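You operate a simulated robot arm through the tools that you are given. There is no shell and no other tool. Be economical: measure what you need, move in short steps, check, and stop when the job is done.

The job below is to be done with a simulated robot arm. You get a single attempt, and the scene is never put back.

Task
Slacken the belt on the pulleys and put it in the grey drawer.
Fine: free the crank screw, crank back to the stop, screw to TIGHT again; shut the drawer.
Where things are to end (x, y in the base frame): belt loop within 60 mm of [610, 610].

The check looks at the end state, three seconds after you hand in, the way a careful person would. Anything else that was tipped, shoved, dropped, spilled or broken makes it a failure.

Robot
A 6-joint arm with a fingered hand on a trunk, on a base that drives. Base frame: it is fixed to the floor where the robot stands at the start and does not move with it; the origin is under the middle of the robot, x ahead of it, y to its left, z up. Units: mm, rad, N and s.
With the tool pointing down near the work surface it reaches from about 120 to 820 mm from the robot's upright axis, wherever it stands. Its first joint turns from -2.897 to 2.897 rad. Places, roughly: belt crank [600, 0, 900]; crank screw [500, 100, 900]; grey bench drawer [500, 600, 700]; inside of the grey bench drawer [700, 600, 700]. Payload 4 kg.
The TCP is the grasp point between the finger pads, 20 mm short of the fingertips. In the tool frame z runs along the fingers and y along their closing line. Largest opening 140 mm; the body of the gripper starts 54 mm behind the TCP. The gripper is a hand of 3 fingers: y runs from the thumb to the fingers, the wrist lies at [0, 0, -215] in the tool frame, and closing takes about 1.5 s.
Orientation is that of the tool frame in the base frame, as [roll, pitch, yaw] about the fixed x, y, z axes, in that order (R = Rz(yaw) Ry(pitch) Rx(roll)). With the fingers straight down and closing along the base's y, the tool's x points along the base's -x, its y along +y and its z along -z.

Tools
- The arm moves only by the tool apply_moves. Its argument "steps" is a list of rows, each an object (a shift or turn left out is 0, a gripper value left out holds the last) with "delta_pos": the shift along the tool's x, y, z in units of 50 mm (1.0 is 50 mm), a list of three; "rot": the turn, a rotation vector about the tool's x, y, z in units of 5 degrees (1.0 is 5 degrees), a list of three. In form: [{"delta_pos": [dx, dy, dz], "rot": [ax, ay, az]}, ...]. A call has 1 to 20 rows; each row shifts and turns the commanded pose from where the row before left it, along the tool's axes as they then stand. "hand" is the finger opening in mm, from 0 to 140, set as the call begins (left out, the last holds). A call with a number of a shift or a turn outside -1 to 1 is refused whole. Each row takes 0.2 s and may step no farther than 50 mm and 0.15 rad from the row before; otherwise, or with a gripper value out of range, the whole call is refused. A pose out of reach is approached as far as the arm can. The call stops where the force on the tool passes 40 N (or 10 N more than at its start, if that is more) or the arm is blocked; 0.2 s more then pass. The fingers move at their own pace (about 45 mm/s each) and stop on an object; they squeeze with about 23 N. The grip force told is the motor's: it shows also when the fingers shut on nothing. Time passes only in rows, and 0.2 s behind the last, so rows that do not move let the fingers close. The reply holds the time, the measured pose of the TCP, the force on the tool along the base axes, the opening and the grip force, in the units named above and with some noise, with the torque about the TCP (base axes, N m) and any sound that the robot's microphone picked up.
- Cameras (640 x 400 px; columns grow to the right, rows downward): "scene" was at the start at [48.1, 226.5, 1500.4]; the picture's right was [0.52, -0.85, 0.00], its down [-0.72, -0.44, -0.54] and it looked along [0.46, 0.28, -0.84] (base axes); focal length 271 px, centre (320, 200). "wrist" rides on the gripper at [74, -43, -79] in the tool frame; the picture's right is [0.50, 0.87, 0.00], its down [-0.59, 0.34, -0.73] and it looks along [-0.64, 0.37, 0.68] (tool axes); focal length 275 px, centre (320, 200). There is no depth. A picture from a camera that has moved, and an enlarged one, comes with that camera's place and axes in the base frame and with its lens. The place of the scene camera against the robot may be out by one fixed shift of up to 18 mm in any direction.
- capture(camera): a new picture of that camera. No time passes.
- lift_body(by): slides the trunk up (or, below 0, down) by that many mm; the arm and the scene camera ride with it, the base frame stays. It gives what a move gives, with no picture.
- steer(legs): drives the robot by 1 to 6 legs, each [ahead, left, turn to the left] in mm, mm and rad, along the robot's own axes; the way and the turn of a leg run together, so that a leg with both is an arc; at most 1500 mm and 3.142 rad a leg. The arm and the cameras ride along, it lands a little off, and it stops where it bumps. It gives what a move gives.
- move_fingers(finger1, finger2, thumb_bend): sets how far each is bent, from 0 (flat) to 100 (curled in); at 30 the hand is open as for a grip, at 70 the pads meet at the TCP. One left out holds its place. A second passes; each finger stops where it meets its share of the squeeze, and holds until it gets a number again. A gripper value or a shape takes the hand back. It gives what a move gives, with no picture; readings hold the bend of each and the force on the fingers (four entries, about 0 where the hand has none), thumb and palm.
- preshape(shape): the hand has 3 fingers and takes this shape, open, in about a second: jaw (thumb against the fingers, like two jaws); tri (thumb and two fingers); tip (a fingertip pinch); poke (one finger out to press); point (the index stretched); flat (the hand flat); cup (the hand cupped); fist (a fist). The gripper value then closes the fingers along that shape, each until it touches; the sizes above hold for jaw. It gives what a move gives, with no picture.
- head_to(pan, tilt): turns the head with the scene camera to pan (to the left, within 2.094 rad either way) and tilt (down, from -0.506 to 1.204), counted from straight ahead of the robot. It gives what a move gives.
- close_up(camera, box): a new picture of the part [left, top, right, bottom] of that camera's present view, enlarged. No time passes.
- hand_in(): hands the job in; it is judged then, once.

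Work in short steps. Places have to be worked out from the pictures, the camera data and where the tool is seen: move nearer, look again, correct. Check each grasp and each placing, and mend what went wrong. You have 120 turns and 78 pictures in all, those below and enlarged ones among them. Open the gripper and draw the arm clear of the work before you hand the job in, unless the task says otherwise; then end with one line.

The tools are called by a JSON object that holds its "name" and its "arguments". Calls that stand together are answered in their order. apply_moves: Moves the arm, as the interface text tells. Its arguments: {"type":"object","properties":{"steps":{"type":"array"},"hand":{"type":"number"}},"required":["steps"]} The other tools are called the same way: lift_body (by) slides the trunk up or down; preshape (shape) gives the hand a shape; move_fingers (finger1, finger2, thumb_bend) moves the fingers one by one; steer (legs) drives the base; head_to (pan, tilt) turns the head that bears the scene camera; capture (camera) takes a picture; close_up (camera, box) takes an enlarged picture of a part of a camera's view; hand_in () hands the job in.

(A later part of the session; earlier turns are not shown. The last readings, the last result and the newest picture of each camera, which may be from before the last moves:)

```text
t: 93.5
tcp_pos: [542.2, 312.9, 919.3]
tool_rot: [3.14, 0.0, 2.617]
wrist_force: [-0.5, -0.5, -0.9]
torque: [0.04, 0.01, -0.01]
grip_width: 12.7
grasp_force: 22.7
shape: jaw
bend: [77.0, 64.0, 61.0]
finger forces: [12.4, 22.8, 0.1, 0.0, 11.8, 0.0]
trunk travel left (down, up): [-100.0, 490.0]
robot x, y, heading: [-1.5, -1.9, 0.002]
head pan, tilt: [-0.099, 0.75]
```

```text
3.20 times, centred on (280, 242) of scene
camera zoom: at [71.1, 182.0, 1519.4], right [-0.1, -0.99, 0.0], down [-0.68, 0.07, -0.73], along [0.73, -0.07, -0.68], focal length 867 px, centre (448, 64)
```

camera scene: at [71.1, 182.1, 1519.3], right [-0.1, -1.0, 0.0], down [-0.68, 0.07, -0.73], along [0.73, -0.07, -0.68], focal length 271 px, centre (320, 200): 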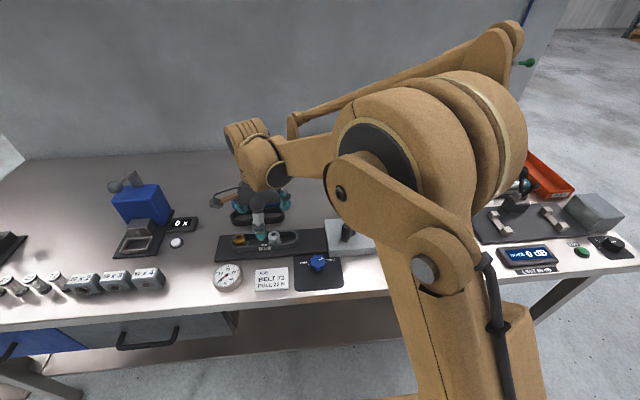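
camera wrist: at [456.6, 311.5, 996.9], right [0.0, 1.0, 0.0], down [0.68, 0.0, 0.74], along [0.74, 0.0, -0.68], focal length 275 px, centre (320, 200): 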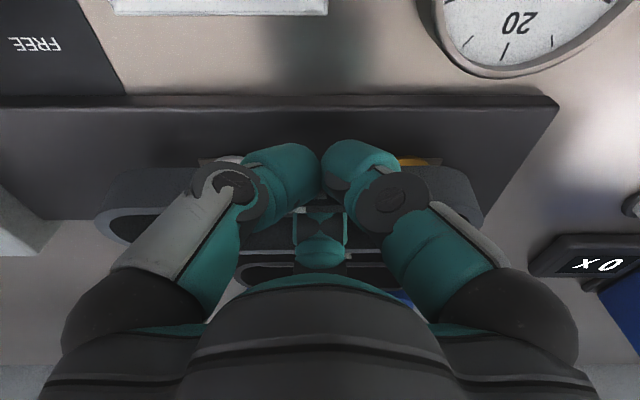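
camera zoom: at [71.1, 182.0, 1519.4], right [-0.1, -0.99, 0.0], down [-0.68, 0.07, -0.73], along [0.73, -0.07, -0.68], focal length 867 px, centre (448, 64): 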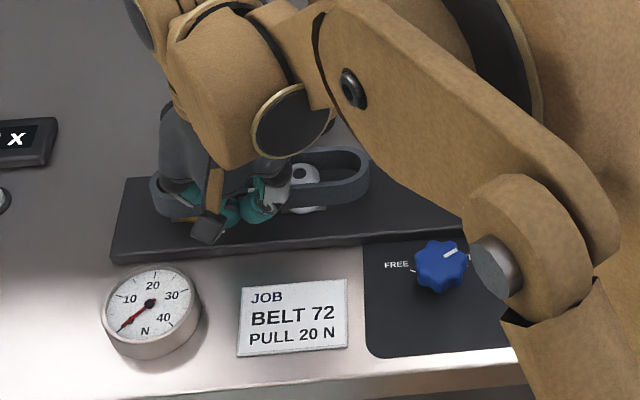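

The belt comes off freely, but the drawer still has to be opened and I have one hand. I lower the belt back around the pulleys for now and release it.

{"name": "apply_moves", "arguments": {"steps": [{"delta_pos": [0, 0, 0.2]}, {"delta_pos": [0, 0, 0.2]}]}}

{"name": "apply_moves", "arguments": {"steps": [{}, {}, {"delta_pos": [0, 0, -0.5]}, {"delta_pos": [0, 0, -1]}, {"delta_pos": [0, 0, -1]}, {"delta_pos": [0, 0, -1]}], "hand": 32}}

{"name": "capture", "arguments": {"camera": "wrist"}}

```text
t: 94.1
tcp_pos: [542.9, 313.5, 898.4]
tool_rot: [3.14, -0.001, 2.616]
wrist_force: [-2.9, -0.8, 3.1]
torque: [0.02, -0.1, -0.03]
grip_width: 12.9
grasp_force: 23.3
shape: jaw
bend: [77.0, 64.0, 61.0]
finger forces: [13.7, 24.4, 0.0, 0.0, 15.4, 0.0]
trunk travel left (down, up): [-100.0, 490.0]
robot x, y, heading: [2.8, 3.0, 0.002]
head pan, tilt: [-0.099, 0.75]
```

```text
t: 95.5
tcp_pos: [540.6, 312.3, 1072.0]
tool_rot: [3.14, 0.0, 2.619]
wrist_force: [-0.2, -0.6, -0.2]
torque: [-0.02, 0.0, 0.0]
grip_width: 31.9
grasp_force: 0.0
shape: jaw
bend: [47.0, 47.0, 47.0]
finger forces: [0.0, 0.0, 0.0, 0.0, 0.0, 0.1]
trunk travel left (down, up): [-100.0, 490.0]
robot x, y, heading: [1.1, -3.1, -0.004]
head pan, tilt: [-0.099, 0.75]
```

```text
19 pictures are left
camera wrist: at [454.7, 311.7, 1150.6], right [0.0, 1.0, 0.0], down [0.68, 0.0, 0.74], along [0.74, 0.0, -0.68], focal length 275 px, centre (320, 200)
```

wrist: 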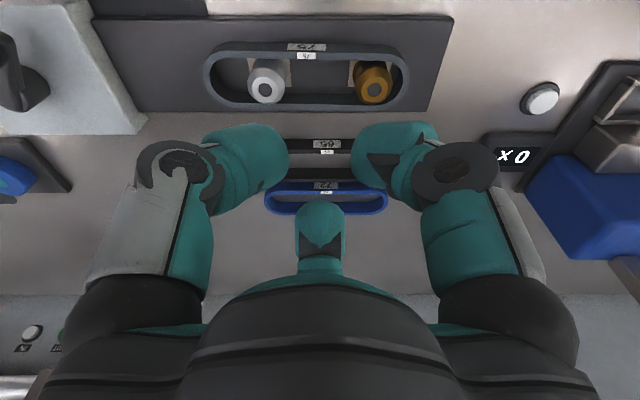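

The belt lies loosely around both pulleys. Now the drawer: from the views its handle is near (375, 608, 745). I move the hand out in front of the bench at height and set yaw 90°, so that the thumb will go under the handle bar.

{"name": "apply_moves", "arguments": {"steps": [{"rot": [0, 0, 1]}, {"rot": [0, 0, 1]}, {"rot": [0, 0, 1]}, {"rot": [0, 0, 1]}, {"rot": [0, 0, 1]}, {"rot": [0, 0, 1]}, {"rot": [0, 0, 1]}, {"rot": [0, 0, 1]}, {"rot": [0, 0, 1]}, {"rot": [0, 0, 1]}, {"rot": [0, 0, 1]}, {"rot": [0, 0, 1]}], "hand": 70}}

{"name": "apply_moves", "arguments": {"steps": [{"delta_pos": [0, -1, 0]}, {"delta_pos": [0, -1, 0]}, {"delta_pos": [0, -1, 0]}, {"delta_pos": [0, -1, 0]}, {"delta_pos": [0, -1, 0]}, {"delta_pos": [0, -1, 0]}, {"delta_pos": [1, 0, 0]}, {"delta_pos": [1, 0, 0]}, {"delta_pos": [1, 0, 0]}, {"delta_pos": [1, 0, 0]}, {"delta_pos": [1, 0, 0]}, {"delta_pos": [0.8, 0, 0]}]}}

{"name": "apply_moves", "arguments": {"steps": [{"rot": [-1, 0, 0]}, {"rot": [-1, 0, 0]}, {"rot": [-1, 0, 0]}, {"rot": [-1, 0, 0]}, {"rot": [-1, 0, 0]}, {"rot": [-1, 0, 0]}, {"rot": [-1, 0, 0]}, {"rot": [-1, 0, 0]}, {"rot": [-1, 0, 0]}, {"rot": [-1, 0, 0]}, {"rot": [-1, 0, 0]}, {"rot": [-1, 0, 0]}]}}

```text
t: 98.1
tcp_pos: [544.0, 312.1, 1072.8]
tool_rot: [-3.141, 0.0, 1.569]
wrist_force: [0.3, -0.3, -0.4]
torque: [-0.02, 0.01, -0.01]
grip_width: 69.6
grasp_force: 0.1
shape: jaw
bend: [34.0, 34.0, 33.0]
finger forces: [0.1, 0.0, 0.1, 0.0, 0.0, 0.0]
trunk travel left (down, up): [-100.0, 490.0]
robot x, y, heading: [0.7, -0.5, -0.002]
head pan, tilt: [-0.099, 0.75]
```

```text
t: 100.2
tcp_pos: [215.1, 409.6, 1093.5]
tool_rot: [3.138, -0.002, 1.558]
wrist_force: [0.4, -0.1, 0.0]
torque: [0.02, 0.01, 0.02]
grip_width: 69.9
grasp_force: 0.1
shape: jaw
bend: [34.0, 34.0, 33.0]
finger forces: [0.1, 0.0, 0.0, 0.0, 0.0, 0.0]
trunk travel left (down, up): [-100.0, 490.0]
robot x, y, heading: [-0.5, -1.4, -0.001]
head pan, tilt: [-0.099, 0.75]
stopped in row 10: the arm was blocked; the commanded pose is now the measured one
```

```text
t: 103.0
tcp_pos: [243.4, 374.2, 1101.7]
tool_rot: [2.094, 0.0, 1.486]
wrist_force: [-0.4, -0.3, 0.1]
torque: [0.0, 0.01, 0.02]
grip_width: 69.8
grasp_force: 0.1
shape: jaw
bend: [34.0, 34.0, 33.0]
finger forces: [0.1, 0.0, 0.0, 0.1, 0.0, 0.0]
trunk travel left (down, up): [-100.0, 490.0]
robot x, y, heading: [-1.3, -2.4, 0.004]
head pan, tilt: [-0.099, 0.75]
stopped in row 12: the arm was blocked; the commanded pose is now the measured one
```

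The arm got blocked partway, by a joint limit or the robot itself. I look with the head turned left.

{"name": "head_to", "arguments": {"pan": 0.6, "tilt": 0.85}}

{"name": "capture", "arguments": {"camera": "scene"}}

```text
t: 104.1
tcp_pos: [242.8, 377.6, 1101.2]
tool_rot: [2.092, -0.002, 1.488]
wrist_force: [0.6, 0.0, 0.3]
torque: [0.01, -0.02, 0.0]
grip_width: 69.9
grasp_force: 0.1
shape: jaw
bend: [34.0, 34.0, 33.0]
finger forces: [0.0, 0.0, 0.0, 0.0, 0.0, 0.1]
trunk travel left (down, up): [-100.0, 490.0]
robot x, y, heading: [-0.9, -1.5, -0.001]
head pan, tilt: [0.6, 0.85]
```

```text
18 pictures are left
camera scene: at [53.0, 234.4, 1511.3], right [0.56, -0.83, 0.0], down [-0.62, -0.42, -0.66], along [0.54, 0.37, -0.75], focal length 271 px, centre (320, 200)
```

scene: 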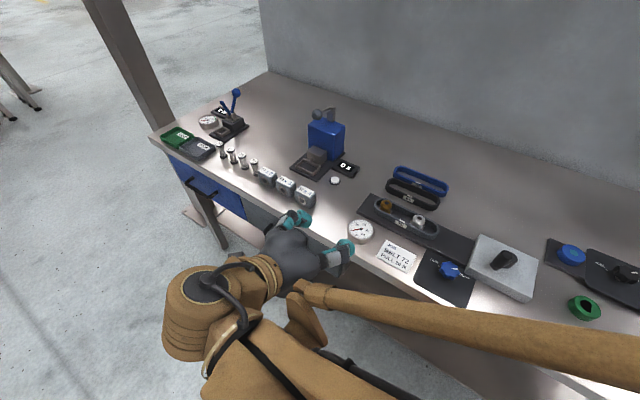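

The arm is folded too tightly at this spot. Standing further back and left, near (-200, 320), puts the handle, the belt and the drop point all in comfortable reach, so I drive there.

{"name": "steer", "arguments": {"legs": [[-200, 0, 0], [0, 320, 0]]}}

```text
t: 107.4
tcp_pos: [37.3, 705.5, 1100.9]
tool_rot: [2.093, 0.001, 1.498]
wrist_force: [-0.1, 0.0, -0.1]
torque: [0.01, 0.01, -0.07]
grip_width: 69.7
grasp_force: 0.0
shape: jaw
bend: [34.0, 34.0, 33.0]
finger forces: [0.1, 0.0, 0.0, 0.1, 0.0, 0.0]
trunk travel left (down, up): [-100.0, 490.0]
robot x, y, heading: [-201.8, 323.4, 0.004]
head pan, tilt: [0.6, 0.85]
```

Standing at (-202, 323). The hand now points forward and 30° down. I straighten its yaw and go to a pre-approach spot in front of the handle, then look.

{"name": "apply_moves", "arguments": {"steps": [{"rot": [0, 0.725, -0.42]}, {"delta_pos": [-0.2425, -0.2775, 0.775]}, {"delta_pos": [-0.2425, -0.2775, 0.775]}, {"delta_pos": [-0.2425, -0.2775, 0.775]}, {"delta_pos": [-0.2425, -0.2775, 0.775]}, {"delta_pos": [-0.2425, -0.2775, 0.775]}, {"delta_pos": [-0.2425, -0.2775, 0.775]}, {"delta_pos": [-0.2425, -0.2775, 0.775]}, {"delta_pos": [-0.2425, -0.2775, 0.775]}]}}

{"name": "capture", "arguments": {"camera": "wrist"}}

```text
t: 109.4
tcp_pos: [283.9, 661.3, 924.5]
tool_rot: [2.096, 0.001, 1.57]
wrist_force: [-0.9, 1.0, -0.4]
torque: [0.0, 0.05, 0.04]
grip_width: 69.9
grasp_force: 0.0
shape: jaw
bend: [34.0, 34.0, 33.0]
finger forces: [0.1, 0.0, 0.0, 0.0, 0.1, 0.0]
out of reach, approached as far as the arm can: row 5, 6, 7, 8, 9
trunk travel left (down, up): [-100.0, 490.0]
robot x, y, heading: [-204.6, 324.6, 0.011]
head pan, tilt: [0.6, 0.85]
```

```text
17 pictures are left
camera wrist: at [194.3, 735.6, 926.7], right [0.43, 0.5, 0.75], down [-0.47, -0.59, 0.66], along [0.77, -0.64, -0.02], focal length 275 px, centre (320, 200)
```

wrist: 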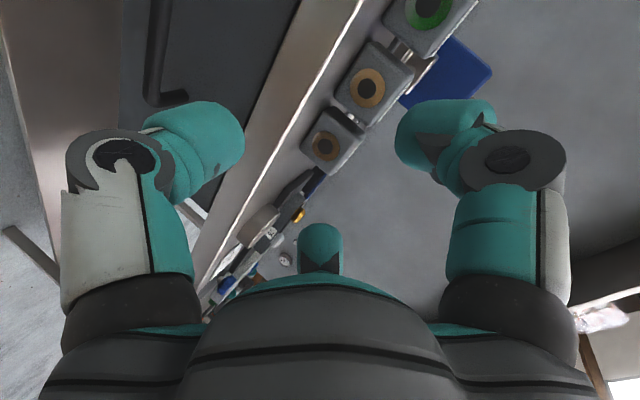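

The arm can't reach that low pose this close in. I drive back another 200 mm, lower the trunk, and use a 45° tilt, which still clears the bench edge.

{"name": "steer", "arguments": {"legs": [[-200, 0, 0]]}}

{"name": "lift_body", "arguments": {"by": -95}}

{"name": "apply_moves", "arguments": {"steps": [{"rot": [1, 0, 0]}, {"rot": [1, 0, 0]}, {"rot": [1, 0, 0]}]}}

```text
t: 111.0
tcp_pos: [83.4, 661.0, 925.4]
tool_rot: [2.093, 0.0, 1.57]
wrist_force: [-0.3, -0.3, -0.5]
torque: [-0.02, -0.02, 0.02]
grip_width: 69.9
grasp_force: 0.1
shape: jaw
bend: [34.0, 34.0, 33.0]
finger forces: [0.1, 0.1, 0.0, 0.1, 0.1, 0.0]
trunk travel left (down, up): [-100.0, 490.0]
robot x, y, heading: [-401.3, 322.6, 0.008]
head pan, tilt: [0.6, 0.85]
```

```text
t: 112.3
tcp_pos: [83.2, 660.5, 829.9]
tool_rot: [2.097, 0.0, 1.569]
wrist_force: [-0.9, 0.4, -0.2]
torque: [-0.02, -0.01, 0.01]
grip_width: 70.0
grasp_force: 0.0
shape: jaw
bend: [34.0, 34.0, 33.0]
finger forces: [0.0, 0.0, 0.1, 0.0, 0.1, 0.1]
trunk travel left (down, up): [-5.0, 585.0]
robot x, y, heading: [-405.6, 323.5, 0.005]
head pan, tilt: [0.6, 0.85]
```

```text
t: 113.1
tcp_pos: [82.9, 660.1, 830.7]
tool_rot: [2.357, 0.001, 1.568]
wrist_force: [0.1, -1.0, -0.5]
torque: [-0.02, 0.01, 0.02]
grip_width: 69.8
grasp_force: 0.0
shape: jaw
bend: [34.0, 34.0, 33.0]
finger forces: [0.0, 0.0, 0.0, 0.0, 0.0, 0.0]
trunk travel left (down, up): [-5.0, 585.0]
robot x, y, heading: [-404.6, 323.5, 0.005]
head pan, tilt: [0.6, 0.85]
```

{"name": "apply_moves", "arguments": {"steps": [{"delta_pos": [-0.208, 0.557, 0.614]}, {"delta_pos": [-0.208, 0.557, 0.614]}, {"delta_pos": [-0.208, 0.557, 0.614]}, {"delta_pos": [-0.208, 0.557, 0.614]}, {"delta_pos": [-0.208, 0.557, 0.614]}]}}

{"name": "capture", "arguments": {"camera": "wrist"}}

{"name": "capture", "arguments": {"camera": "scene"}}

```text
t: 114.3
tcp_pos: [291.0, 607.8, 820.4]
tool_rot: [2.357, 0.0, 1.571]
wrist_force: [0.2, 0.0, 0.5]
torque: [0.01, 0.0, 0.01]
grip_width: 69.9
grasp_force: 0.0
shape: jaw
bend: [34.0, 34.0, 33.0]
finger forces: [0.1, 0.0, 0.0, 0.0, 0.1, 0.0]
trunk travel left (down, up): [-5.0, 585.0]
robot x, y, heading: [-400.5, 322.7, 0.013]
head pan, tilt: [0.6, 0.85]
```

```text
16 pictures are left
camera wrist: at [205.2, 681.3, 847.0], right [0.61, 0.5, 0.61], down [-0.28, -0.59, 0.76], along [0.74, -0.64, -0.22], focal length 275 px, centre (320, 200)
```

wrist: 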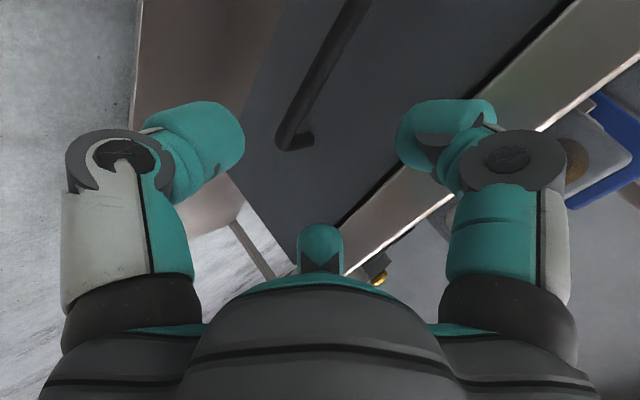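

```text
15 pictures are left
camera scene: at [-351.5, 557.0, 1416.3], right [0.57, -0.82, 0.0], down [-0.62, -0.43, -0.66], along [0.54, 0.38, -0.75], focal length 271 px, centre (320, 200)
```

scene: 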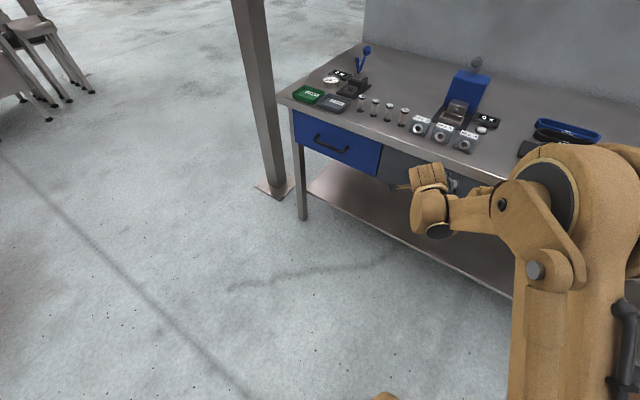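

The handle bar comes out near x≈375, z≈733, spanning y≈551–660. I narrow to 50 mm, advance 80 mm along the tool axis, and check.

{"name": "apply_moves", "arguments": {"steps": [{}, {"delta_pos": [0, -0.04, 0.8]}, {"delta_pos": [0, 0, 0.8]}], "hand": 50}}

{"name": "capture", "arguments": {"camera": "wrist"}}

```text
t: 115.1
tcp_pos: [346.7, 607.8, 761.4]
tool_rot: [2.359, 0.001, 1.568]
wrist_force: [0.3, -0.2, 0.1]
torque: [-0.03, 0.02, 0.05]
grip_width: 50.2
grasp_force: 0.0
shape: jaw
bend: [40.0, 40.0, 39.0]
finger forces: [0.1, 0.1, 0.0, 0.0, 0.1, 0.0]
trunk travel left (down, up): [-5.0, 585.0]
robot x, y, heading: [-400.0, 323.7, 0.008]
head pan, tilt: [0.6, 0.85]
```

```text
14 pictures are left
camera wrist: at [260.2, 681.2, 787.6], right [0.61, 0.5, 0.61], down [-0.28, -0.59, 0.76], along [0.74, -0.64, -0.22], focal length 275 px, centre (320, 200)
```

wrist: 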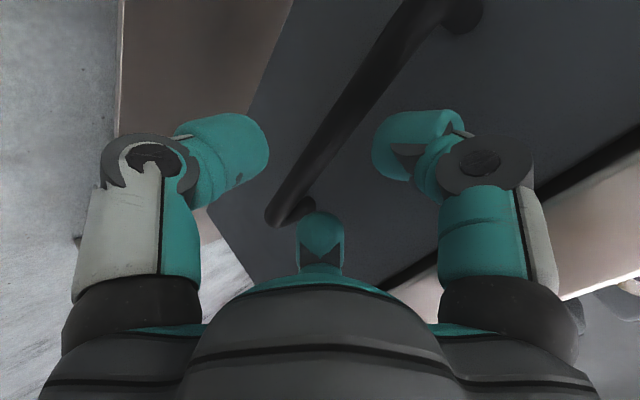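

The bar lies on the tool axis, about 35 mm ahead at (372, 738). I advance 28 mm and close on it.

{"name": "apply_moves", "arguments": {"steps": [{"delta_pos": [0, 0.02, 0.3]}, {"delta_pos": [0, 0, 0.26]}], "hand": 46}}

{"name": "apply_moves", "arguments": {"steps": [{}, {}, {}, {}, {}, {}], "hand": 0}}

{"name": "capture", "arguments": {"camera": "wrist"}}

```text
t: 115.7
tcp_pos: [367.7, 608.0, 743.2]
tool_rot: [2.358, 0.001, 1.568]
wrist_force: [-0.2, 0.3, 0.1]
torque: [0.01, 0.01, -0.01]
grip_width: 46.3
grasp_force: 0.1
shape: jaw
bend: [41.0, 41.0, 41.0]
finger forces: [0.0, 0.0, 0.1, 0.0, 0.0, 0.0]
trunk travel left (down, up): [-5.0, 585.0]
robot x, y, heading: [-404.4, 323.2, 0.008]
head pan, tilt: [0.6, 0.85]
```

```text
t: 117.1
tcp_pos: [368.2, 607.5, 740.3]
tool_rot: [2.36, 0.0, 1.568]
wrist_force: [0.4, -2.4, -12.6]
torque: [-0.04, 0.02, 0.05]
grip_width: 11.9
grasp_force: 23.0
shape: jaw
bend: [96.0, 98.0, 64.0]
finger forces: [15.6, 14.8, 0.0, 0.0, 31.9, 0.0]
trunk travel left (down, up): [-5.0, 585.0]
robot x, y, heading: [-402.8, 324.7, 0.013]
head pan, tilt: [0.6, 0.85]
```

```text
13 pictures are left
camera wrist: at [281.6, 681.4, 767.0], right [0.62, 0.5, 0.61], down [-0.28, -0.59, 0.76], along [0.74, -0.64, -0.22], focal length 275 px, centre (320, 200)
```

wrist: 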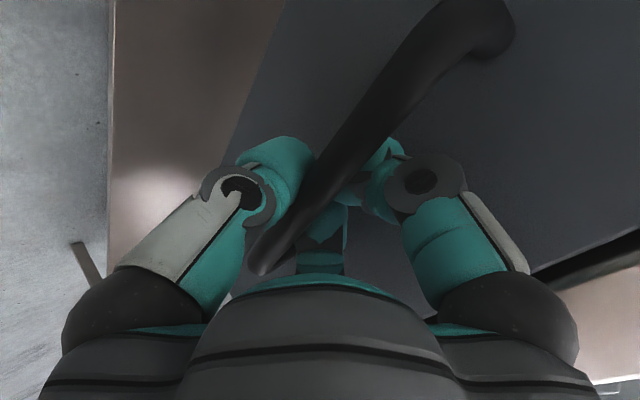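

The fingers are hooked round the bar. I pull straight out along -x with the arm, checking the force.

{"name": "apply_moves", "arguments": {"steps": [{"delta_pos": [0, -0.4, -0.4]}, {"delta_pos": [0, -0.4, -0.4]}, {"delta_pos": [0, -0.4, -0.4]}]}}

{"name": "apply_moves", "arguments": {"steps": [{"delta_pos": [0, -0.5, -0.5]}, {"delta_pos": [0, -0.5, -0.5]}, {"delta_pos": [0, -0.5, -0.5]}, {"delta_pos": [0, -0.5, -0.5]}]}}

```text
t: 117.9
tcp_pos: [281.3, 607.7, 742.7]
tool_rot: [2.36, 0.001, 1.569]
wrist_force: [-1.2, -1.0, -16.4]
torque: [0.03, 0.01, 0.03]
grip_width: 11.6
grasp_force: 22.8
shape: jaw
bend: [96.0, 97.0, 64.0]
finger forces: [14.7, 14.1, 0.0, 0.0, 33.3, 0.0]
trunk travel left (down, up): [-5.0, 585.0]
robot x, y, heading: [-401.8, 325.0, 0.007]
head pan, tilt: [0.6, 0.85]
```

```text
t: 118.9
tcp_pos: [145.1, 607.5, 744.7]
tool_rot: [2.361, 0.003, 1.563]
wrist_force: [0.1, -16.1, -32.1]
torque: [-0.16, -0.09, 0.15]
grip_width: 11.5
grasp_force: 23.0
shape: jaw
bend: [96.0, 97.0, 63.0]
finger forces: [11.4, 10.2, 0.0, 0.0, 38.1, 0.0]
out of reach, approached as far as the arm can: row 4
trunk travel left (down, up): [-5.0, 585.0]
robot x, y, heading: [-403.1, 324.1, 0.006]
head pan, tilt: [0.6, 0.85]
```

The drawer is out about 223 mm, and the arm nears its limit with some strain building. I ease down slightly and pull the rest by backing the base 60 mm.

{"name": "apply_moves", "arguments": {"steps": [{"delta_pos": [-0.04, -0.042, 0.042]}]}}

{"name": "steer", "arguments": {"legs": [[-60, 0, 0]]}}

{"name": "capture", "arguments": {"camera": "scene"}}

```text
t: 119.3
tcp_pos: [147.5, 608.0, 744.7]
tool_rot: [2.362, 0.001, 1.566]
wrist_force: [-1.5, -20.6, -27.8]
torque: [-0.22, -0.04, 0.16]
grip_width: 11.6
grasp_force: 22.5
shape: jaw
bend: [96.0, 97.0, 63.0]
finger forces: [13.0, 10.0, 0.0, 0.0, 37.0, 0.0]
trunk travel left (down, up): [-5.0, 585.0]
robot x, y, heading: [-402.2, 319.9, 0.005]
head pan, tilt: [0.6, 0.85]
```

```text
t: 120.3
tcp_pos: [86.7, 609.9, 744.1]
tool_rot: [2.359, 0.0, 1.568]
wrist_force: [-1.2, -22.1, -22.3]
torque: [-0.21, -0.05, 0.15]
grip_width: 11.4
grasp_force: 23.4
shape: jaw
bend: [96.0, 97.0, 63.0]
finger forces: [13.7, 11.8, 0.1, 0.0, 36.8, 0.0]
trunk travel left (down, up): [-5.0, 585.0]
robot x, y, heading: [-459.6, 325.2, 0.006]
head pan, tilt: [0.6, 0.85]
```

```text
12 pictures are left
camera scene: at [-410.4, 555.2, 1416.4], right [0.57, -0.82, 0.0], down [-0.62, -0.43, -0.66], along [0.54, 0.38, -0.75], focal length 271 px, centre (320, 200)
```

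scene: 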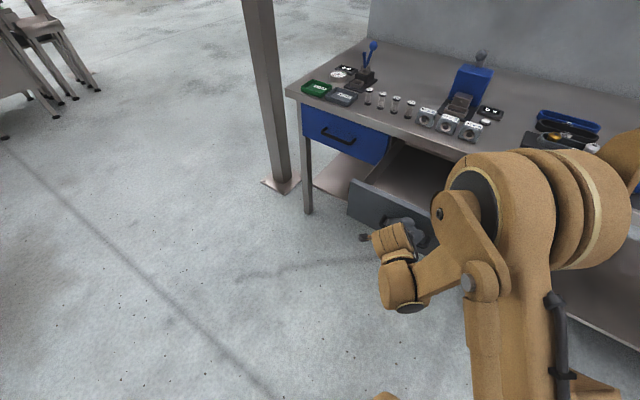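

The drawer is out about 281 mm, so the belt centre must go at x≈329 now. I open the hand, back off the handle, and raise.

{"name": "apply_moves", "arguments": {"steps": [{}, {}, {}, {}, {}, {"delta_pos": [0, 0, -0.4]}, {"delta_pos": [0, 0, -0.8]}, {"delta_pos": [0, 0, -0.8]}, {"delta_pos": [0, 0.6, -0.6]}, {"delta_pos": [0, 0.6, -0.6]}, {"delta_pos": [0, 0.6, -0.6]}, {"delta_pos": [0, 0.6, -0.6]}], "hand": 50}}

{"name": "lift_body", "arguments": {"by": 95}}

```text
t: 122.9
tcp_pos: [14.3, 609.0, 985.1]
tool_rot: [2.36, 0.002, 1.568]
wrist_force: [1.0, -0.5, 0.1]
torque: [0.0, 0.03, -0.02]
grip_width: 49.6
grasp_force: 0.0
shape: jaw
bend: [40.0, 40.0, 40.0]
finger forces: [0.0, 0.0, 0.0, 0.1, 0.0, 0.0]
trunk travel left (down, up): [-5.0, 585.0]
robot x, y, heading: [-464.6, 320.7, 0.016]
head pan, tilt: [0.6, 0.85]
```

```text
t: 124.2
tcp_pos: [13.0, 609.2, 1080.0]
tool_rot: [2.36, 0.001, 1.569]
wrist_force: [-0.1, -0.7, -0.8]
torque: [-0.02, -0.01, 0.01]
grip_width: 49.6
grasp_force: 0.0
shape: jaw
bend: [40.0, 40.0, 40.0]
finger forces: [0.0, 0.1, 0.0, 0.0, 0.0, 0.1]
trunk travel left (down, up): [-100.0, 490.0]
robot x, y, heading: [-462.0, 320.3, 0.01]
head pan, tilt: [0.6, 0.85]
```

I point the hand down again with yaw 150°, then drive to about (-200, 150), where the belt and the drawer are both in reach.

{"name": "apply_moves", "arguments": {"steps": [{"rot": [1, 0, 0]}, {"rot": [1, 0, 0]}, {"rot": [1, 0, 0]}, {"rot": [1, 0, 0]}, {"rot": [1, 0, 0]}, {"rot": [1, 0, 0]}, {"rot": [1, 0, 0]}, {"rot": [1, 0, 0]}, {"rot": [0.95, 0, 0]}]}}

{"name": "apply_moves", "arguments": {"steps": [{"rot": [0, 0, -1]}, {"rot": [0, 0, -1]}, {"rot": [0, 0, -1]}, {"rot": [0, 0, -1]}, {"rot": [0, 0, -1]}, {"rot": [0, 0, -1]}, {"rot": [0, 0, -1]}, {"rot": [0, 0, -1]}, {"rot": [0, 0, -1]}, {"rot": [0, 0, -1]}, {"rot": [0, 0, -1]}, {"rot": [0, 0, -1]}]}}

{"name": "steer", "arguments": {"legs": [[0, -170, 0], [260, 0, 0]]}}

```text
t: 126.2
tcp_pos: [14.6, 608.4, 1080.0]
tool_rot: [-3.141, 0.001, 1.565]
wrist_force: [0.8, 0.4, 1.0]
torque: [0.0, 0.03, -0.02]
grip_width: 50.1
grasp_force: 0.0
shape: jaw
bend: [40.0, 40.0, 40.0]
finger forces: [0.0, 0.1, 0.0, 0.1, 0.0, 0.0]
trunk travel left (down, up): [-100.0, 490.0]
robot x, y, heading: [-464.0, 323.6, 0.005]
head pan, tilt: [0.6, 0.85]
```

```text
t: 128.8
tcp_pos: [15.1, 608.9, 1079.8]
tool_rot: [3.141, 0.002, 2.616]
wrist_force: [-0.3, 0.2, -0.4]
torque: [0.0, -0.04, -0.01]
grip_width: 49.9
grasp_force: 0.0
shape: jaw
bend: [40.0, 40.0, 40.0]
finger forces: [0.0, 0.1, 0.0, 0.0, 0.0, 0.1]
trunk travel left (down, up): [-100.0, 490.0]
robot x, y, heading: [-460.3, 321.3, 0.005]
head pan, tilt: [0.6, 0.85]
```

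```text
t: 131.8
tcp_pos: [278.3, 444.6, 1080.4]
tool_rot: [-3.141, 0.002, 2.623]
wrist_force: [1.1, 0.0, -0.8]
torque: [-0.01, 0.02, -0.03]
grip_width: 50.2
grasp_force: 0.1
shape: jaw
bend: [40.0, 40.0, 40.0]
finger forces: [0.0, 0.0, 0.0, 0.0, 0.1, 0.1]
trunk travel left (down, up): [-100.0, 490.0]
robot x, y, heading: [-198.7, 155.6, 0.015]
head pan, tilt: [0.6, 0.85]
```

{"name": "apply_moves", "arguments": {"steps": [{"delta_pos": [-0.983, 0.053, 0]}, {"delta_pos": [-0.983, 0.053, 0]}, {"delta_pos": [-0.983, 0.053, 0]}, {"delta_pos": [-0.983, 0.053, 0]}, {"delta_pos": [-0.983, 0.053, 0]}, {"delta_pos": [-0.983, 0.053, 0]}, {"delta_pos": [0, 0, 1]}, {"delta_pos": [0, 0, 0.9]}, {"delta_pos": [0, 0, 0.9]}], "hand": 32}}

{"name": "capture", "arguments": {"camera": "wrist"}}

```text
t: 133.8
tcp_pos: [541.8, 311.9, 943.6]
tool_rot: [-3.141, 0.003, 2.624]
wrist_force: [-0.4, 0.8, 0.7]
torque: [-0.01, 0.03, -0.02]
grip_width: 32.2
grasp_force: 0.1
shape: jaw
bend: [47.0, 47.0, 47.0]
finger forces: [0.1, 0.0, 0.1, 0.0, 0.0, 0.0]
trunk travel left (down, up): [-100.0, 490.0]
robot x, y, heading: [-201.5, 156.4, 0.017]
head pan, tilt: [0.6, 0.85]
```

```text
11 pictures are left
camera wrist: at [454.8, 309.8, 1021.9], right [-0.01, 1.0, 0.0], down [0.68, 0.0, 0.74], along [0.74, 0.0, -0.68], focal length 275 px, centre (320, 200)
```

wrist: 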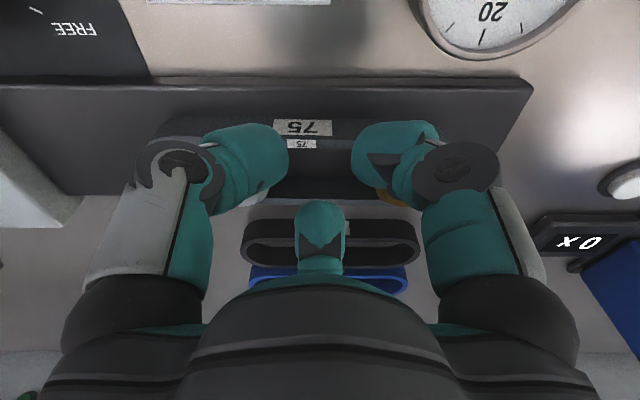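

The belt looks the same as before, with its wall at x≈549. I repeat the grasp: shift 3 mm, narrow to 28 mm, lower to z≈898 and close.

{"name": "apply_moves", "arguments": {"steps": [{"delta_pos": [-0.067, -0.008, 0]}, {}, {"delta_pos": [0, 0, 0.5]}, {"delta_pos": [0, 0, 0.3]}, {"delta_pos": [0, 0, 0.12]}], "hand": 28}}

{"name": "apply_moves", "arguments": {"steps": [{}, {}, {}, {}, {}, {}], "hand": 0}}

```text
t: 134.9
tcp_pos: [543.5, 310.4, 897.1]
tool_rot: [-3.141, 0.002, 2.622]
wrist_force: [-0.5, 0.2, 2.0]
torque: [0.01, -0.09, 0.01]
grip_width: 28.1
grasp_force: 0.1
shape: jaw
bend: [49.0, 49.0, 48.0]
finger forces: [0.0, 1.8, 0.1, 0.0, 0.0, 0.0]
trunk travel left (down, up): [-100.0, 490.0]
robot x, y, heading: [-199.9, 151.0, 0.017]
head pan, tilt: [0.6, 0.85]
```

```text
t: 136.1
tcp_pos: [544.4, 309.9, 899.3]
tool_rot: [3.138, 0.006, 2.623]
wrist_force: [3.6, 2.1, 20.9]
torque: [0.01, -0.39, -0.08]
grip_width: 3.0
grasp_force: 23.4
shape: jaw
bend: [72.0, 65.0, 71.0]
finger forces: [22.0, 46.9, 0.0, 0.0, 29.5, 0.0]
trunk travel left (down, up): [-100.0, 490.0]
robot x, y, heading: [-197.4, 151.2, 0.017]
head pan, tilt: [0.6, 0.85]
stopped in row 5: the force on the tool passed its limit at 41 N (the readings are from after the stop); the commanded pose is now the measured one
```

The fingers closed to 3 mm with 21 N of upward force, unlike before. I look.

{"name": "close_up", "arguments": {"camera": "wrist", "box": [160, 90, 480, 290]}}

```text
2.00 times, centred on (320, 190) of wrist
camera zoom: at [457.2, 308.7, 977.3], right [0.0, 1.0, 0.0], down [0.67, 0.0, 0.74], along [0.74, 0.0, -0.67], focal length 551 px, centre (320, 220)
```

zoom: 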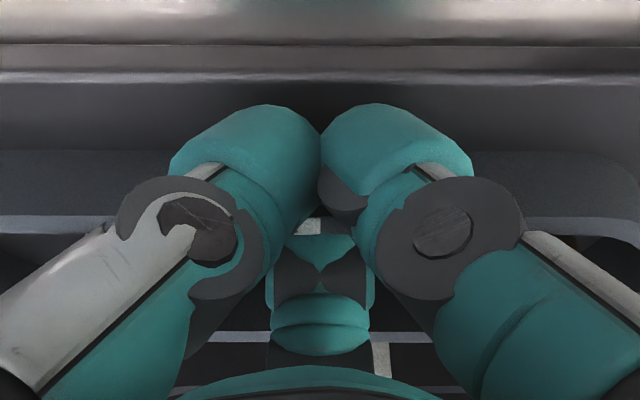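

The wall is still between the fingers, and the fingertips just pushed on the track while closing. I lift gently and see whether the belt follows.

{"name": "apply_moves", "arguments": {"steps": [{"delta_pos": [0, 0, -0.1]}, {"delta_pos": [0.09, 0.02, -0.1]}, {"delta_pos": [0, 0, -0.3]}]}}

{"name": "capture", "arguments": {"camera": "wrist"}}

```text
t: 136.9
tcp_pos: [541.3, 315.2, 921.9]
tool_rot: [3.14, 0.003, 2.624]
wrist_force: [1.7, 0.0, -2.8]
torque: [-0.04, 0.03, -0.07]
grip_width: 2.0
grasp_force: 23.3
shape: jaw
bend: [72.0, 65.0, 71.0]
finger forces: [0.0, 25.1, 0.1, 0.0, 24.0, 0.0]
trunk travel left (down, up): [-100.0, 490.0]
robot x, y, heading: [-198.6, 153.1, 0.015]
head pan, tilt: [0.6, 0.85]
```

```text
9 pictures are left
camera wrist: at [455.4, 312.9, 999.8], right [0.0, 1.0, 0.0], down [0.68, 0.0, 0.74], along [0.74, 0.0, -0.68], focal length 275 px, centre (320, 200)
```

wrist: 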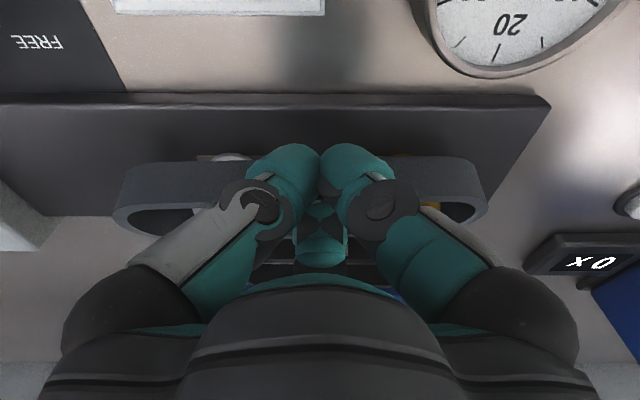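

The belt is off the pulleys and held. I lift it to z≈1020 and carry it out over the front to above the open drawer.

{"name": "apply_moves", "arguments": {"steps": [{"delta_pos": [0, 0, -0.5]}, {"delta_pos": [0, 0, -0.7]}, {"delta_pos": [0, 0, -0.8]}]}}

{"name": "apply_moves", "arguments": {"steps": [{"delta_pos": [0.7, -0.4, 0]}, {"delta_pos": [0.7, -0.4, 0]}, {"delta_pos": [0.7, -0.4, 0]}, {"delta_pos": [0.7, -0.4, 0]}, {"delta_pos": [0.7, -0.4, 0]}, {"delta_pos": [0.7, -0.4, 0]}]}}

{"name": "apply_moves", "arguments": {"steps": [{"delta_pos": [0.4, 0.7, 0]}, {"delta_pos": [0.4, 0.7, 0]}, {"delta_pos": [0.4, 0.7, 0]}, {"delta_pos": [0.4, 0.7, 0]}, {"delta_pos": [0.4, 0.7, 0]}, {"delta_pos": [0.4, 0.7, 0]}, {"delta_pos": [0.4, 0.7, 0]}]}}

{"name": "capture", "arguments": {"camera": "wrist"}}

```text
t: 137.7
tcp_pos: [540.6, 311.9, 1024.0]
tool_rot: [3.14, 0.004, 2.622]
wrist_force: [0.6, -0.6, -1.3]
torque: [-0.01, 0.02, 0.01]
grip_width: 1.5
grasp_force: 23.4
shape: jaw
bend: [72.0, 65.0, 71.0]
finger forces: [20.8, 23.9, 0.0, 0.1, 23.0, 0.0]
trunk travel left (down, up): [-100.0, 490.0]
robot x, y, heading: [-202.2, 153.0, 0.018]
head pan, tilt: [0.6, 0.85]
```

```text
t: 139.1
tcp_pos: [297.1, 313.2, 1026.1]
tool_rot: [3.14, 0.004, 2.621]
wrist_force: [-1.3, 0.2, -1.9]
torque: [0.0, 0.03, 0.01]
grip_width: 1.7
grasp_force: 23.0
shape: jaw
bend: [72.0, 65.0, 71.0]
finger forces: [21.2, 23.6, 0.0, 0.1, 23.3, 0.1]
trunk travel left (down, up): [-100.0, 490.0]
robot x, y, heading: [-199.8, 154.3, 0.015]
head pan, tilt: [0.6, 0.85]
```

```text
t: 140.7
tcp_pos: [301.2, 599.9, 1021.0]
tool_rot: [-3.141, 0.004, 2.624]
wrist_force: [-0.3, 0.1, -0.9]
torque: [0.0, 0.04, 0.03]
grip_width: 1.6
grasp_force: 22.9
shape: jaw
bend: [72.0, 65.0, 71.0]
finger forces: [0.0, 23.3, 0.1, 0.0, 23.3, 0.0]
trunk travel left (down, up): [-100.0, 490.0]
robot x, y, heading: [-202.9, 157.0, 0.017]
head pan, tilt: [0.6, 0.85]
```

```text
8 pictures are left
camera wrist: at [215.2, 598.2, 1099.3], right [0.0, 1.0, 0.0], down [0.68, 0.0, 0.74], along [0.74, 0.0, -0.68], focal length 275 px, centre (320, 200)
```

wrist: 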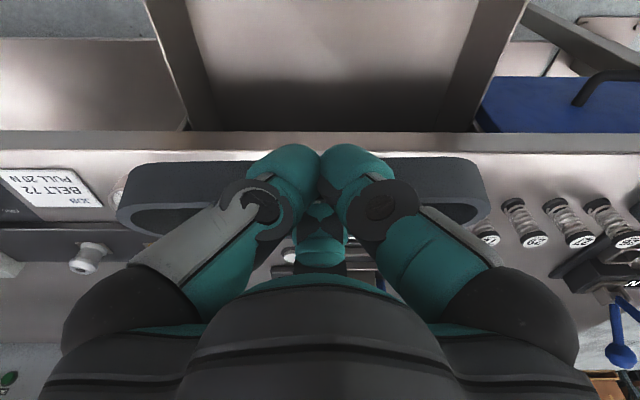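

The belt hangs level and centred about 9 mm right of the TCP. The drawer centre is y≈611 with about 275 mm inner width, and the bench edge is x≈391. I align to (306, 620) and go down into the drawer.

{"name": "apply_moves", "arguments": {"steps": [{"delta_pos": [0.11, 0.4, 0]}, {"delta_pos": [0, 0, 0.9]}, {"delta_pos": [0, 0, 0.9]}, {"delta_pos": [0, 0, 0.9]}, {"delta_pos": [0, 0, 0.8]}, {"delta_pos": [0, 0, 0.6]}]}}

{"name": "capture", "arguments": {"camera": "wrist"}}

```text
t: 142.1
tcp_pos: [306.7, 616.9, 815.4]
tool_rot: [-3.142, 0.002, 2.624]
wrist_force: [0.4, 0.2, -0.9]
torque: [-0.01, 0.01, 0.03]
grip_width: 1.5
grasp_force: 23.3
shape: jaw
bend: [72.0, 65.0, 71.0]
finger forces: [0.0, 23.2, 0.0, 0.0, 23.6, 0.0]
trunk travel left (down, up): [-100.0, 490.0]
robot x, y, heading: [-200.3, 151.2, 0.014]
head pan, tilt: [0.6, 0.85]
```

```text
7 pictures are left
camera wrist: at [220.1, 613.4, 893.4], right [0.0, 1.0, 0.0], down [0.68, 0.0, 0.74], along [0.74, 0.0, -0.68], focal length 275 px, centre (320, 200)
```

wrist: 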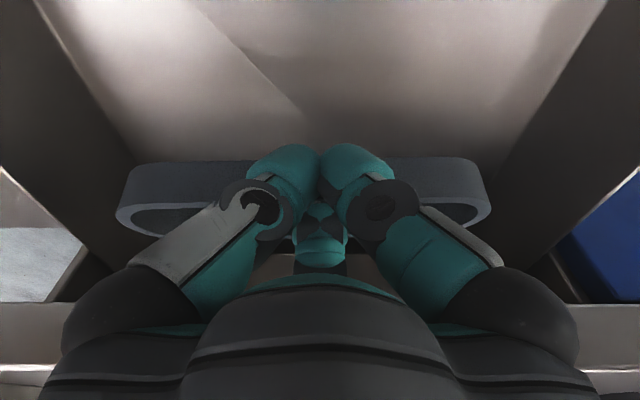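

The belt fits well between the drawer sides. I go on down in small steps until the floor is felt.

{"name": "apply_moves", "arguments": {"steps": [{"delta_pos": [0, 0, 0.5]}, {"delta_pos": [0, 0, 0.5]}, {"delta_pos": [0, 0, 0.4]}]}}

{"name": "apply_moves", "arguments": {"steps": [{"delta_pos": [0, 0, 0.2]}, {"delta_pos": [0, 0, 0.2]}, {"delta_pos": [0, 0, 0.2]}, {"delta_pos": [0, 0, 0.2]}, {"delta_pos": [0, 0, 0.2]}, {"delta_pos": [0, 0, 0.2]}]}}

```text
t: 142.9
tcp_pos: [306.3, 615.5, 746.0]
tool_rot: [3.138, 0.003, 2.623]
wrist_force: [-0.3, -1.7, -1.3]
torque: [0.01, 0.03, -0.01]
grip_width: 1.9
grasp_force: 22.9
shape: jaw
bend: [72.0, 65.0, 71.0]
finger forces: [0.0, 23.1, 0.1, 0.0, 0.1, 0.1]
trunk travel left (down, up): [-100.0, 490.0]
robot x, y, heading: [-198.5, 153.6, 0.018]
head pan, tilt: [0.6, 0.85]
```

```text
t: 144.1
tcp_pos: [305.1, 614.3, 699.7]
tool_rot: [3.138, 0.005, 2.621]
wrist_force: [-0.3, -1.4, 35.5]
torque: [0.03, -0.37, 0.0]
grip_width: 1.4
grasp_force: 22.7
shape: jaw
bend: [72.0, 66.0, 71.0]
finger forces: [32.8, 40.5, 0.1, 0.1, 32.8, 0.1]
trunk travel left (down, up): [-100.0, 490.0]
robot x, y, heading: [-201.4, 157.0, 0.016]
head pan, tilt: [0.6, 0.85]
stopped in row 6: the force on the tool passed its limit at 51 N (the readings are from after the stop); the commanded pose is now the measured one
```

The floor is reached at TCP z≈700. I ease up 6 mm, open to 30 mm and rise straight out.

{"name": "apply_moves", "arguments": {"steps": [{"delta_pos": [0, 0, -0.12]}]}}

{"name": "apply_moves", "arguments": {"steps": [{}, {}, {}, {}, {}, {"delta_pos": [0, 0, -0.4]}, {"delta_pos": [0, 0, -0.6]}, {"delta_pos": [0, 0, -1]}, {"delta_pos": [0, 0, -1]}, {"delta_pos": [0, 0, -1]}, {"delta_pos": [0, 0, -1]}], "hand": 30}}

{"name": "capture", "arguments": {"camera": "wrist"}}

```text
t: 144.5
tcp_pos: [306.4, 615.2, 702.4]
tool_rot: [3.138, 0.005, 2.621]
wrist_force: [0.8, -1.2, 1.7]
torque: [0.0, -0.15, 0.01]
grip_width: 1.7
grasp_force: 22.8
shape: jaw
bend: [72.0, 66.0, 71.0]
finger forces: [26.2, 31.3, 0.0, 0.0, 27.2, 0.1]
trunk travel left (down, up): [-100.0, 490.0]
robot x, y, heading: [-198.2, 155.0, 0.019]
head pan, tilt: [0.6, 0.85]
```

```text
t: 146.9
tcp_pos: [305.0, 617.3, 954.6]
tool_rot: [3.141, 0.005, 2.621]
wrist_force: [-0.1, 0.8, -0.2]
torque: [-0.02, -0.02, 0.0]
grip_width: 29.2
grasp_force: 0.1
shape: jaw
bend: [48.0, 48.0, 48.0]
finger forces: [0.1, 0.0, 0.0, 0.0, 0.1, 0.0]
trunk travel left (down, up): [-100.0, 490.0]
robot x, y, heading: [-200.0, 151.2, 0.015]
head pan, tilt: [0.6, 0.85]
```

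```text
6 pictures are left
camera wrist: at [218.9, 615.1, 1031.8], right [0.0, 1.0, 0.0], down [0.67, 0.0, 0.74], along [0.74, 0.0, -0.67], focal length 275 px, centre (320, 200)
```

wrist: 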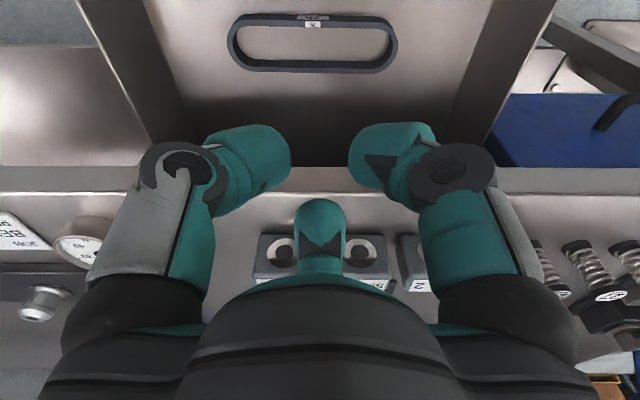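

The belt lies flat in the drawer at about (326, 607), which becomes x≈607 when shut. To shut it I raise, drive back to where I stood when I released the handle, and set the same hand tilt.

{"name": "apply_moves", "arguments": {"steps": [{"delta_pos": [0, 0, -0.9]}, {"delta_pos": [0, 0, -0.9]}, {"delta_pos": [0, 0, -0.7]}], "hand": 50}}

{"name": "steer", "arguments": {"legs": [[-260, 0, 0], [0, 170, -0.012]]}}

{"name": "apply_moves", "arguments": {"steps": [{"rot": [0, 0, 1]}, {"rot": [0, 0, 1]}, {"rot": [0, 0, 1]}, {"rot": [0, 0, 1]}, {"rot": [0, 0, 1]}, {"rot": [0, 0, 1]}, {"rot": [0, 0, 1]}, {"rot": [0, 0, 1]}, {"rot": [0, 0, 1]}, {"rot": [0, 0, 1]}, {"rot": [0, 0, 1]}, {"rot": [0, 0, 1]}]}}

```text
t: 147.7
tcp_pos: [305.8, 616.5, 1078.4]
tool_rot: [3.141, 0.005, 2.621]
wrist_force: [0.0, 0.1, -0.6]
torque: [0.0, 0.01, 0.01]
grip_width: 49.6
grasp_force: 0.0
shape: jaw
bend: [40.0, 40.0, 40.0]
finger forces: [0.0, 0.0, 0.1, 0.0, 0.0, 0.0]
trunk travel left (down, up): [-100.0, 490.0]
robot x, y, heading: [-198.5, 153.0, 0.018]
head pan, tilt: [0.6, 0.85]
```

```text
t: 150.7
tcp_pos: [51.8, 776.5, 1076.9]
tool_rot: [3.14, 0.006, 2.609]
wrist_force: [0.1, -0.2, 0.9]
torque: [0.0, 0.0, -0.01]
grip_width: 49.7
grasp_force: 0.1
shape: jaw
bend: [40.0, 40.0, 40.0]
finger forces: [0.0, 0.1, 0.0, 0.0, 0.0, 0.1]
trunk travel left (down, up): [-100.0, 490.0]
robot x, y, heading: [-457.2, 321.9, 0.001]
head pan, tilt: [0.6, 0.85]
```

```text
t: 153.3
tcp_pos: [51.0, 776.7, 1079.3]
tool_rot: [3.136, 0.0, 1.56]
wrist_force: [0.3, -0.3, -0.1]
torque: [0.0, -0.02, 0.02]
grip_width: 49.5
grasp_force: 0.0
shape: jaw
bend: [40.0, 40.0, 40.0]
finger forces: [0.1, 0.0, 0.0, 0.1, 0.1, 0.0]
trunk travel left (down, up): [-100.0, 490.0]
robot x, y, heading: [-458.6, 318.9, 0.002]
head pan, tilt: [0.6, 0.85]
```

{"name": "apply_moves", "arguments": {"steps": [{"delta_pos": [-0.85, -0.2, 0]}, {"delta_pos": [-0.85, -0.2, 0]}, {"delta_pos": [-0.85, -0.2, 0]}, {"delta_pos": [-0.82, -0.14, 0]}, {"rot": [-1, 0, 0]}, {"rot": [-1, 0, 0]}, {"rot": [-1, 0, 0]}, {"rot": [-1, 0, 0]}, {"rot": [-1, 0, 0]}, {"rot": [-1, 0, 0]}, {"rot": [-1, 0, 0]}, {"rot": [-1, 0, 0]}, {"rot": [-0.9, 0, 0]}]}}

{"name": "lift_body", "arguments": {"by": -95}}

```text
t: 156.1
tcp_pos: [11.9, 608.8, 1078.6]
tool_rot: [2.361, 0.002, 1.56]
wrist_force: [0.4, 1.0, -0.7]
torque: [0.02, 0.01, 0.0]
grip_width: 49.8
grasp_force: 0.0
shape: jaw
bend: [40.0, 40.0, 40.0]
finger forces: [0.0, 0.0, 0.1, 0.0, 0.1, 0.0]
trunk travel left (down, up): [-100.0, 490.0]
robot x, y, heading: [-458.5, 326.9, 0.001]
head pan, tilt: [0.6, 0.85]
```

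```text
t: 157.4
tcp_pos: [13.3, 608.4, 983.3]
tool_rot: [2.36, 0.001, 1.56]
wrist_force: [-0.9, -0.3, 0.4]
torque: [-0.02, 0.0, 0.01]
grip_width: 49.7
grasp_force: 0.1
shape: jaw
bend: [40.0, 40.0, 40.0]
finger forces: [0.0, 0.0, 0.0, 0.0, 0.0, 0.0]
trunk travel left (down, up): [-5.0, 585.0]
robot x, y, heading: [-454.7, 319.9, 0.005]
head pan, tilt: [0.6, 0.85]
```

The pose matches the one after release. I retrace the approach, stopping about 30 mm short, and look.

{"name": "apply_moves", "arguments": {"steps": [{"delta_pos": [0, -0.6, 0.6]}, {"delta_pos": [0, -0.6, 0.6]}, {"delta_pos": [0, -0.6, 0.6]}, {"delta_pos": [0, -0.6, 0.6]}, {"delta_pos": [0, 0, 0.8]}, {"delta_pos": [0, 0, 0.6]}]}}

{"name": "capture", "arguments": {"camera": "wrist"}}

```text
t: 158.8
tcp_pos: [64.5, 609.3, 767.8]
tool_rot: [2.362, 0.0, 1.56]
wrist_force: [0.5, -0.3, -0.7]
torque: [0.0, 0.0, -0.03]
grip_width: 49.4
grasp_force: 0.1
shape: jaw
bend: [40.0, 40.0, 40.0]
finger forces: [0.0, 0.1, 0.1, 0.0, 0.1, 0.0]
out of reach, approached as far as the arm can: row 5, 6
trunk travel left (down, up): [-5.0, 585.0]
robot x, y, heading: [-459.6, 323.3, 0.005]
head pan, tilt: [0.6, 0.85]
```

```text
5 pictures are left
camera wrist: at [-21.4, 684.1, 792.9], right [0.62, 0.49, 0.61], down [-0.28, -0.58, 0.76], along [0.73, -0.64, -0.22], focal length 275 px, centre (320, 200)
```

wrist: 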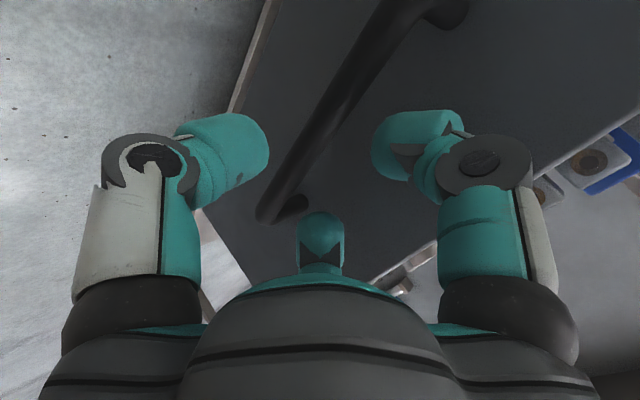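

The handle sits as expected, about 40 mm ahead, but the arm is at its inner limit. I back the base 90 mm, then reach forward to the bar and grip.

{"name": "steer", "arguments": {"legs": [[-90, 0, 0]]}}

{"name": "apply_moves", "arguments": {"steps": [{"delta_pos": [0, 0.6, 0.6]}, {"delta_pos": [0, 0.62, 0.62]}]}}

```text
t: 159.9
tcp_pos: [-27.1, 609.2, 767.5]
tool_rot: [2.361, 0.0, 1.559]
wrist_force: [0.5, -0.5, 0.0]
torque: [0.0, 0.01, -0.02]
grip_width: 49.6
grasp_force: 0.0
shape: jaw
bend: [40.0, 40.0, 40.0]
finger forces: [0.0, 0.1, 0.0, 0.0, 0.0, 0.0]
trunk travel left (down, up): [-5.0, 585.0]
robot x, y, heading: [-549.7, 320.6, 0.002]
head pan, tilt: [0.6, 0.85]
```

```text
t: 160.5
tcp_pos: [61.8, 607.1, 767.7]
tool_rot: [2.362, 0.001, 1.561]
wrist_force: [0.7, -0.3, 0.6]
torque: [-0.01, 0.02, 0.03]
grip_width: 49.5
grasp_force: 0.0
shape: jaw
bend: [40.0, 40.0, 40.0]
finger forces: [0.0, 0.0, 0.0, 0.0, 0.0, 0.1]
trunk travel left (down, up): [-5.0, 585.0]
robot x, y, heading: [-550.9, 318.8, 0.004]
head pan, tilt: [0.6, 0.85]
```

{"name": "apply_moves", "arguments": {"steps": [{"delta_pos": [0, 0, 0.4]}, {"delta_pos": [0, 0, 0.32]}], "hand": 46}}

{"name": "apply_moves", "arguments": {"steps": [{}, {}, {}, {}, {}, {}], "hand": 0}}

```text
t: 161.1
tcp_pos: [86.6, 607.4, 741.8]
tool_rot: [2.361, -0.001, 1.561]
wrist_force: [-0.5, -0.6, 0.5]
torque: [0.02, 0.01, 0.0]
grip_width: 46.8
grasp_force: 0.1
shape: jaw
bend: [41.0, 41.0, 41.0]
finger forces: [0.0, 0.0, 0.0, 0.1, 0.0, 0.1]
trunk travel left (down, up): [-5.0, 585.0]
robot x, y, heading: [-551.3, 321.7, 0.001]
head pan, tilt: [0.6, 0.85]
```

```text
t: 162.5
tcp_pos: [86.9, 607.6, 741.7]
tool_rot: [2.364, 0.003, 1.558]
wrist_force: [-1.3, -2.9, -14.8]
torque: [0.01, -0.08, 0.01]
grip_width: 15.6
grasp_force: 23.1
shape: jaw
bend: [83.0, 84.0, 57.0]
finger forces: [3.9, 4.0, 0.1, 0.1, 20.2, 0.0]
trunk travel left (down, up): [-5.0, 585.0]
robot x, y, heading: [-552.1, 324.2, 0.001]
head pan, tilt: [0.6, 0.85]
```

The bar is held. I push the drawer in smoothly, first with the arm and then with the base.

{"name": "apply_moves", "arguments": {"steps": [{"delta_pos": [0, 0.2, 0.2]}, {"delta_pos": [0, 0.2, 0.2]}, {"delta_pos": [0, 0.2, 0.2]}, {"delta_pos": [0, 0.2, 0.2]}, {"delta_pos": [0, 0.2, 0.2]}, {"delta_pos": [0, 0.2, 0.2]}, {"delta_pos": [0, 0.2, 0.2]}, {"delta_pos": [0, 0.2, 0.2]}, {"delta_pos": [0, 0.2, 0.2]}]}}

{"name": "steer", "arguments": {"legs": [[110, 0, 0]]}}

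```text
t: 164.5
tcp_pos: [213.0, 606.8, 739.6]
tool_rot: [2.362, 0.002, 1.559]
wrist_force: [1.8, 2.9, 1.2]
torque: [0.0, 0.0, 0.0]
grip_width: 15.4
grasp_force: 22.9
shape: jaw
bend: [84.0, 84.0, 58.0]
finger forces: [7.3, 8.9, 0.0, 0.1, 17.4, 0.0]
trunk travel left (down, up): [-5.0, 585.0]
robot x, y, heading: [-551.9, 322.1, 0.002]
head pan, tilt: [0.6, 0.85]
```

```text
t: 165.7
tcp_pos: [320.0, 607.2, 739.7]
tool_rot: [2.36, 0.001, 1.559]
wrist_force: [1.8, 2.6, -1.3]
torque: [-0.07, 0.0, -0.02]
grip_width: 15.3
grasp_force: 22.5
shape: jaw
bend: [84.0, 85.0, 58.0]
finger forces: [6.7, 8.5, 0.0, 0.0, 17.7, 0.0]
trunk travel left (down, up): [-5.0, 585.0]
robot x, y, heading: [-444.9, 324.8, -0.004]
head pan, tilt: [0.6, 0.85]
```

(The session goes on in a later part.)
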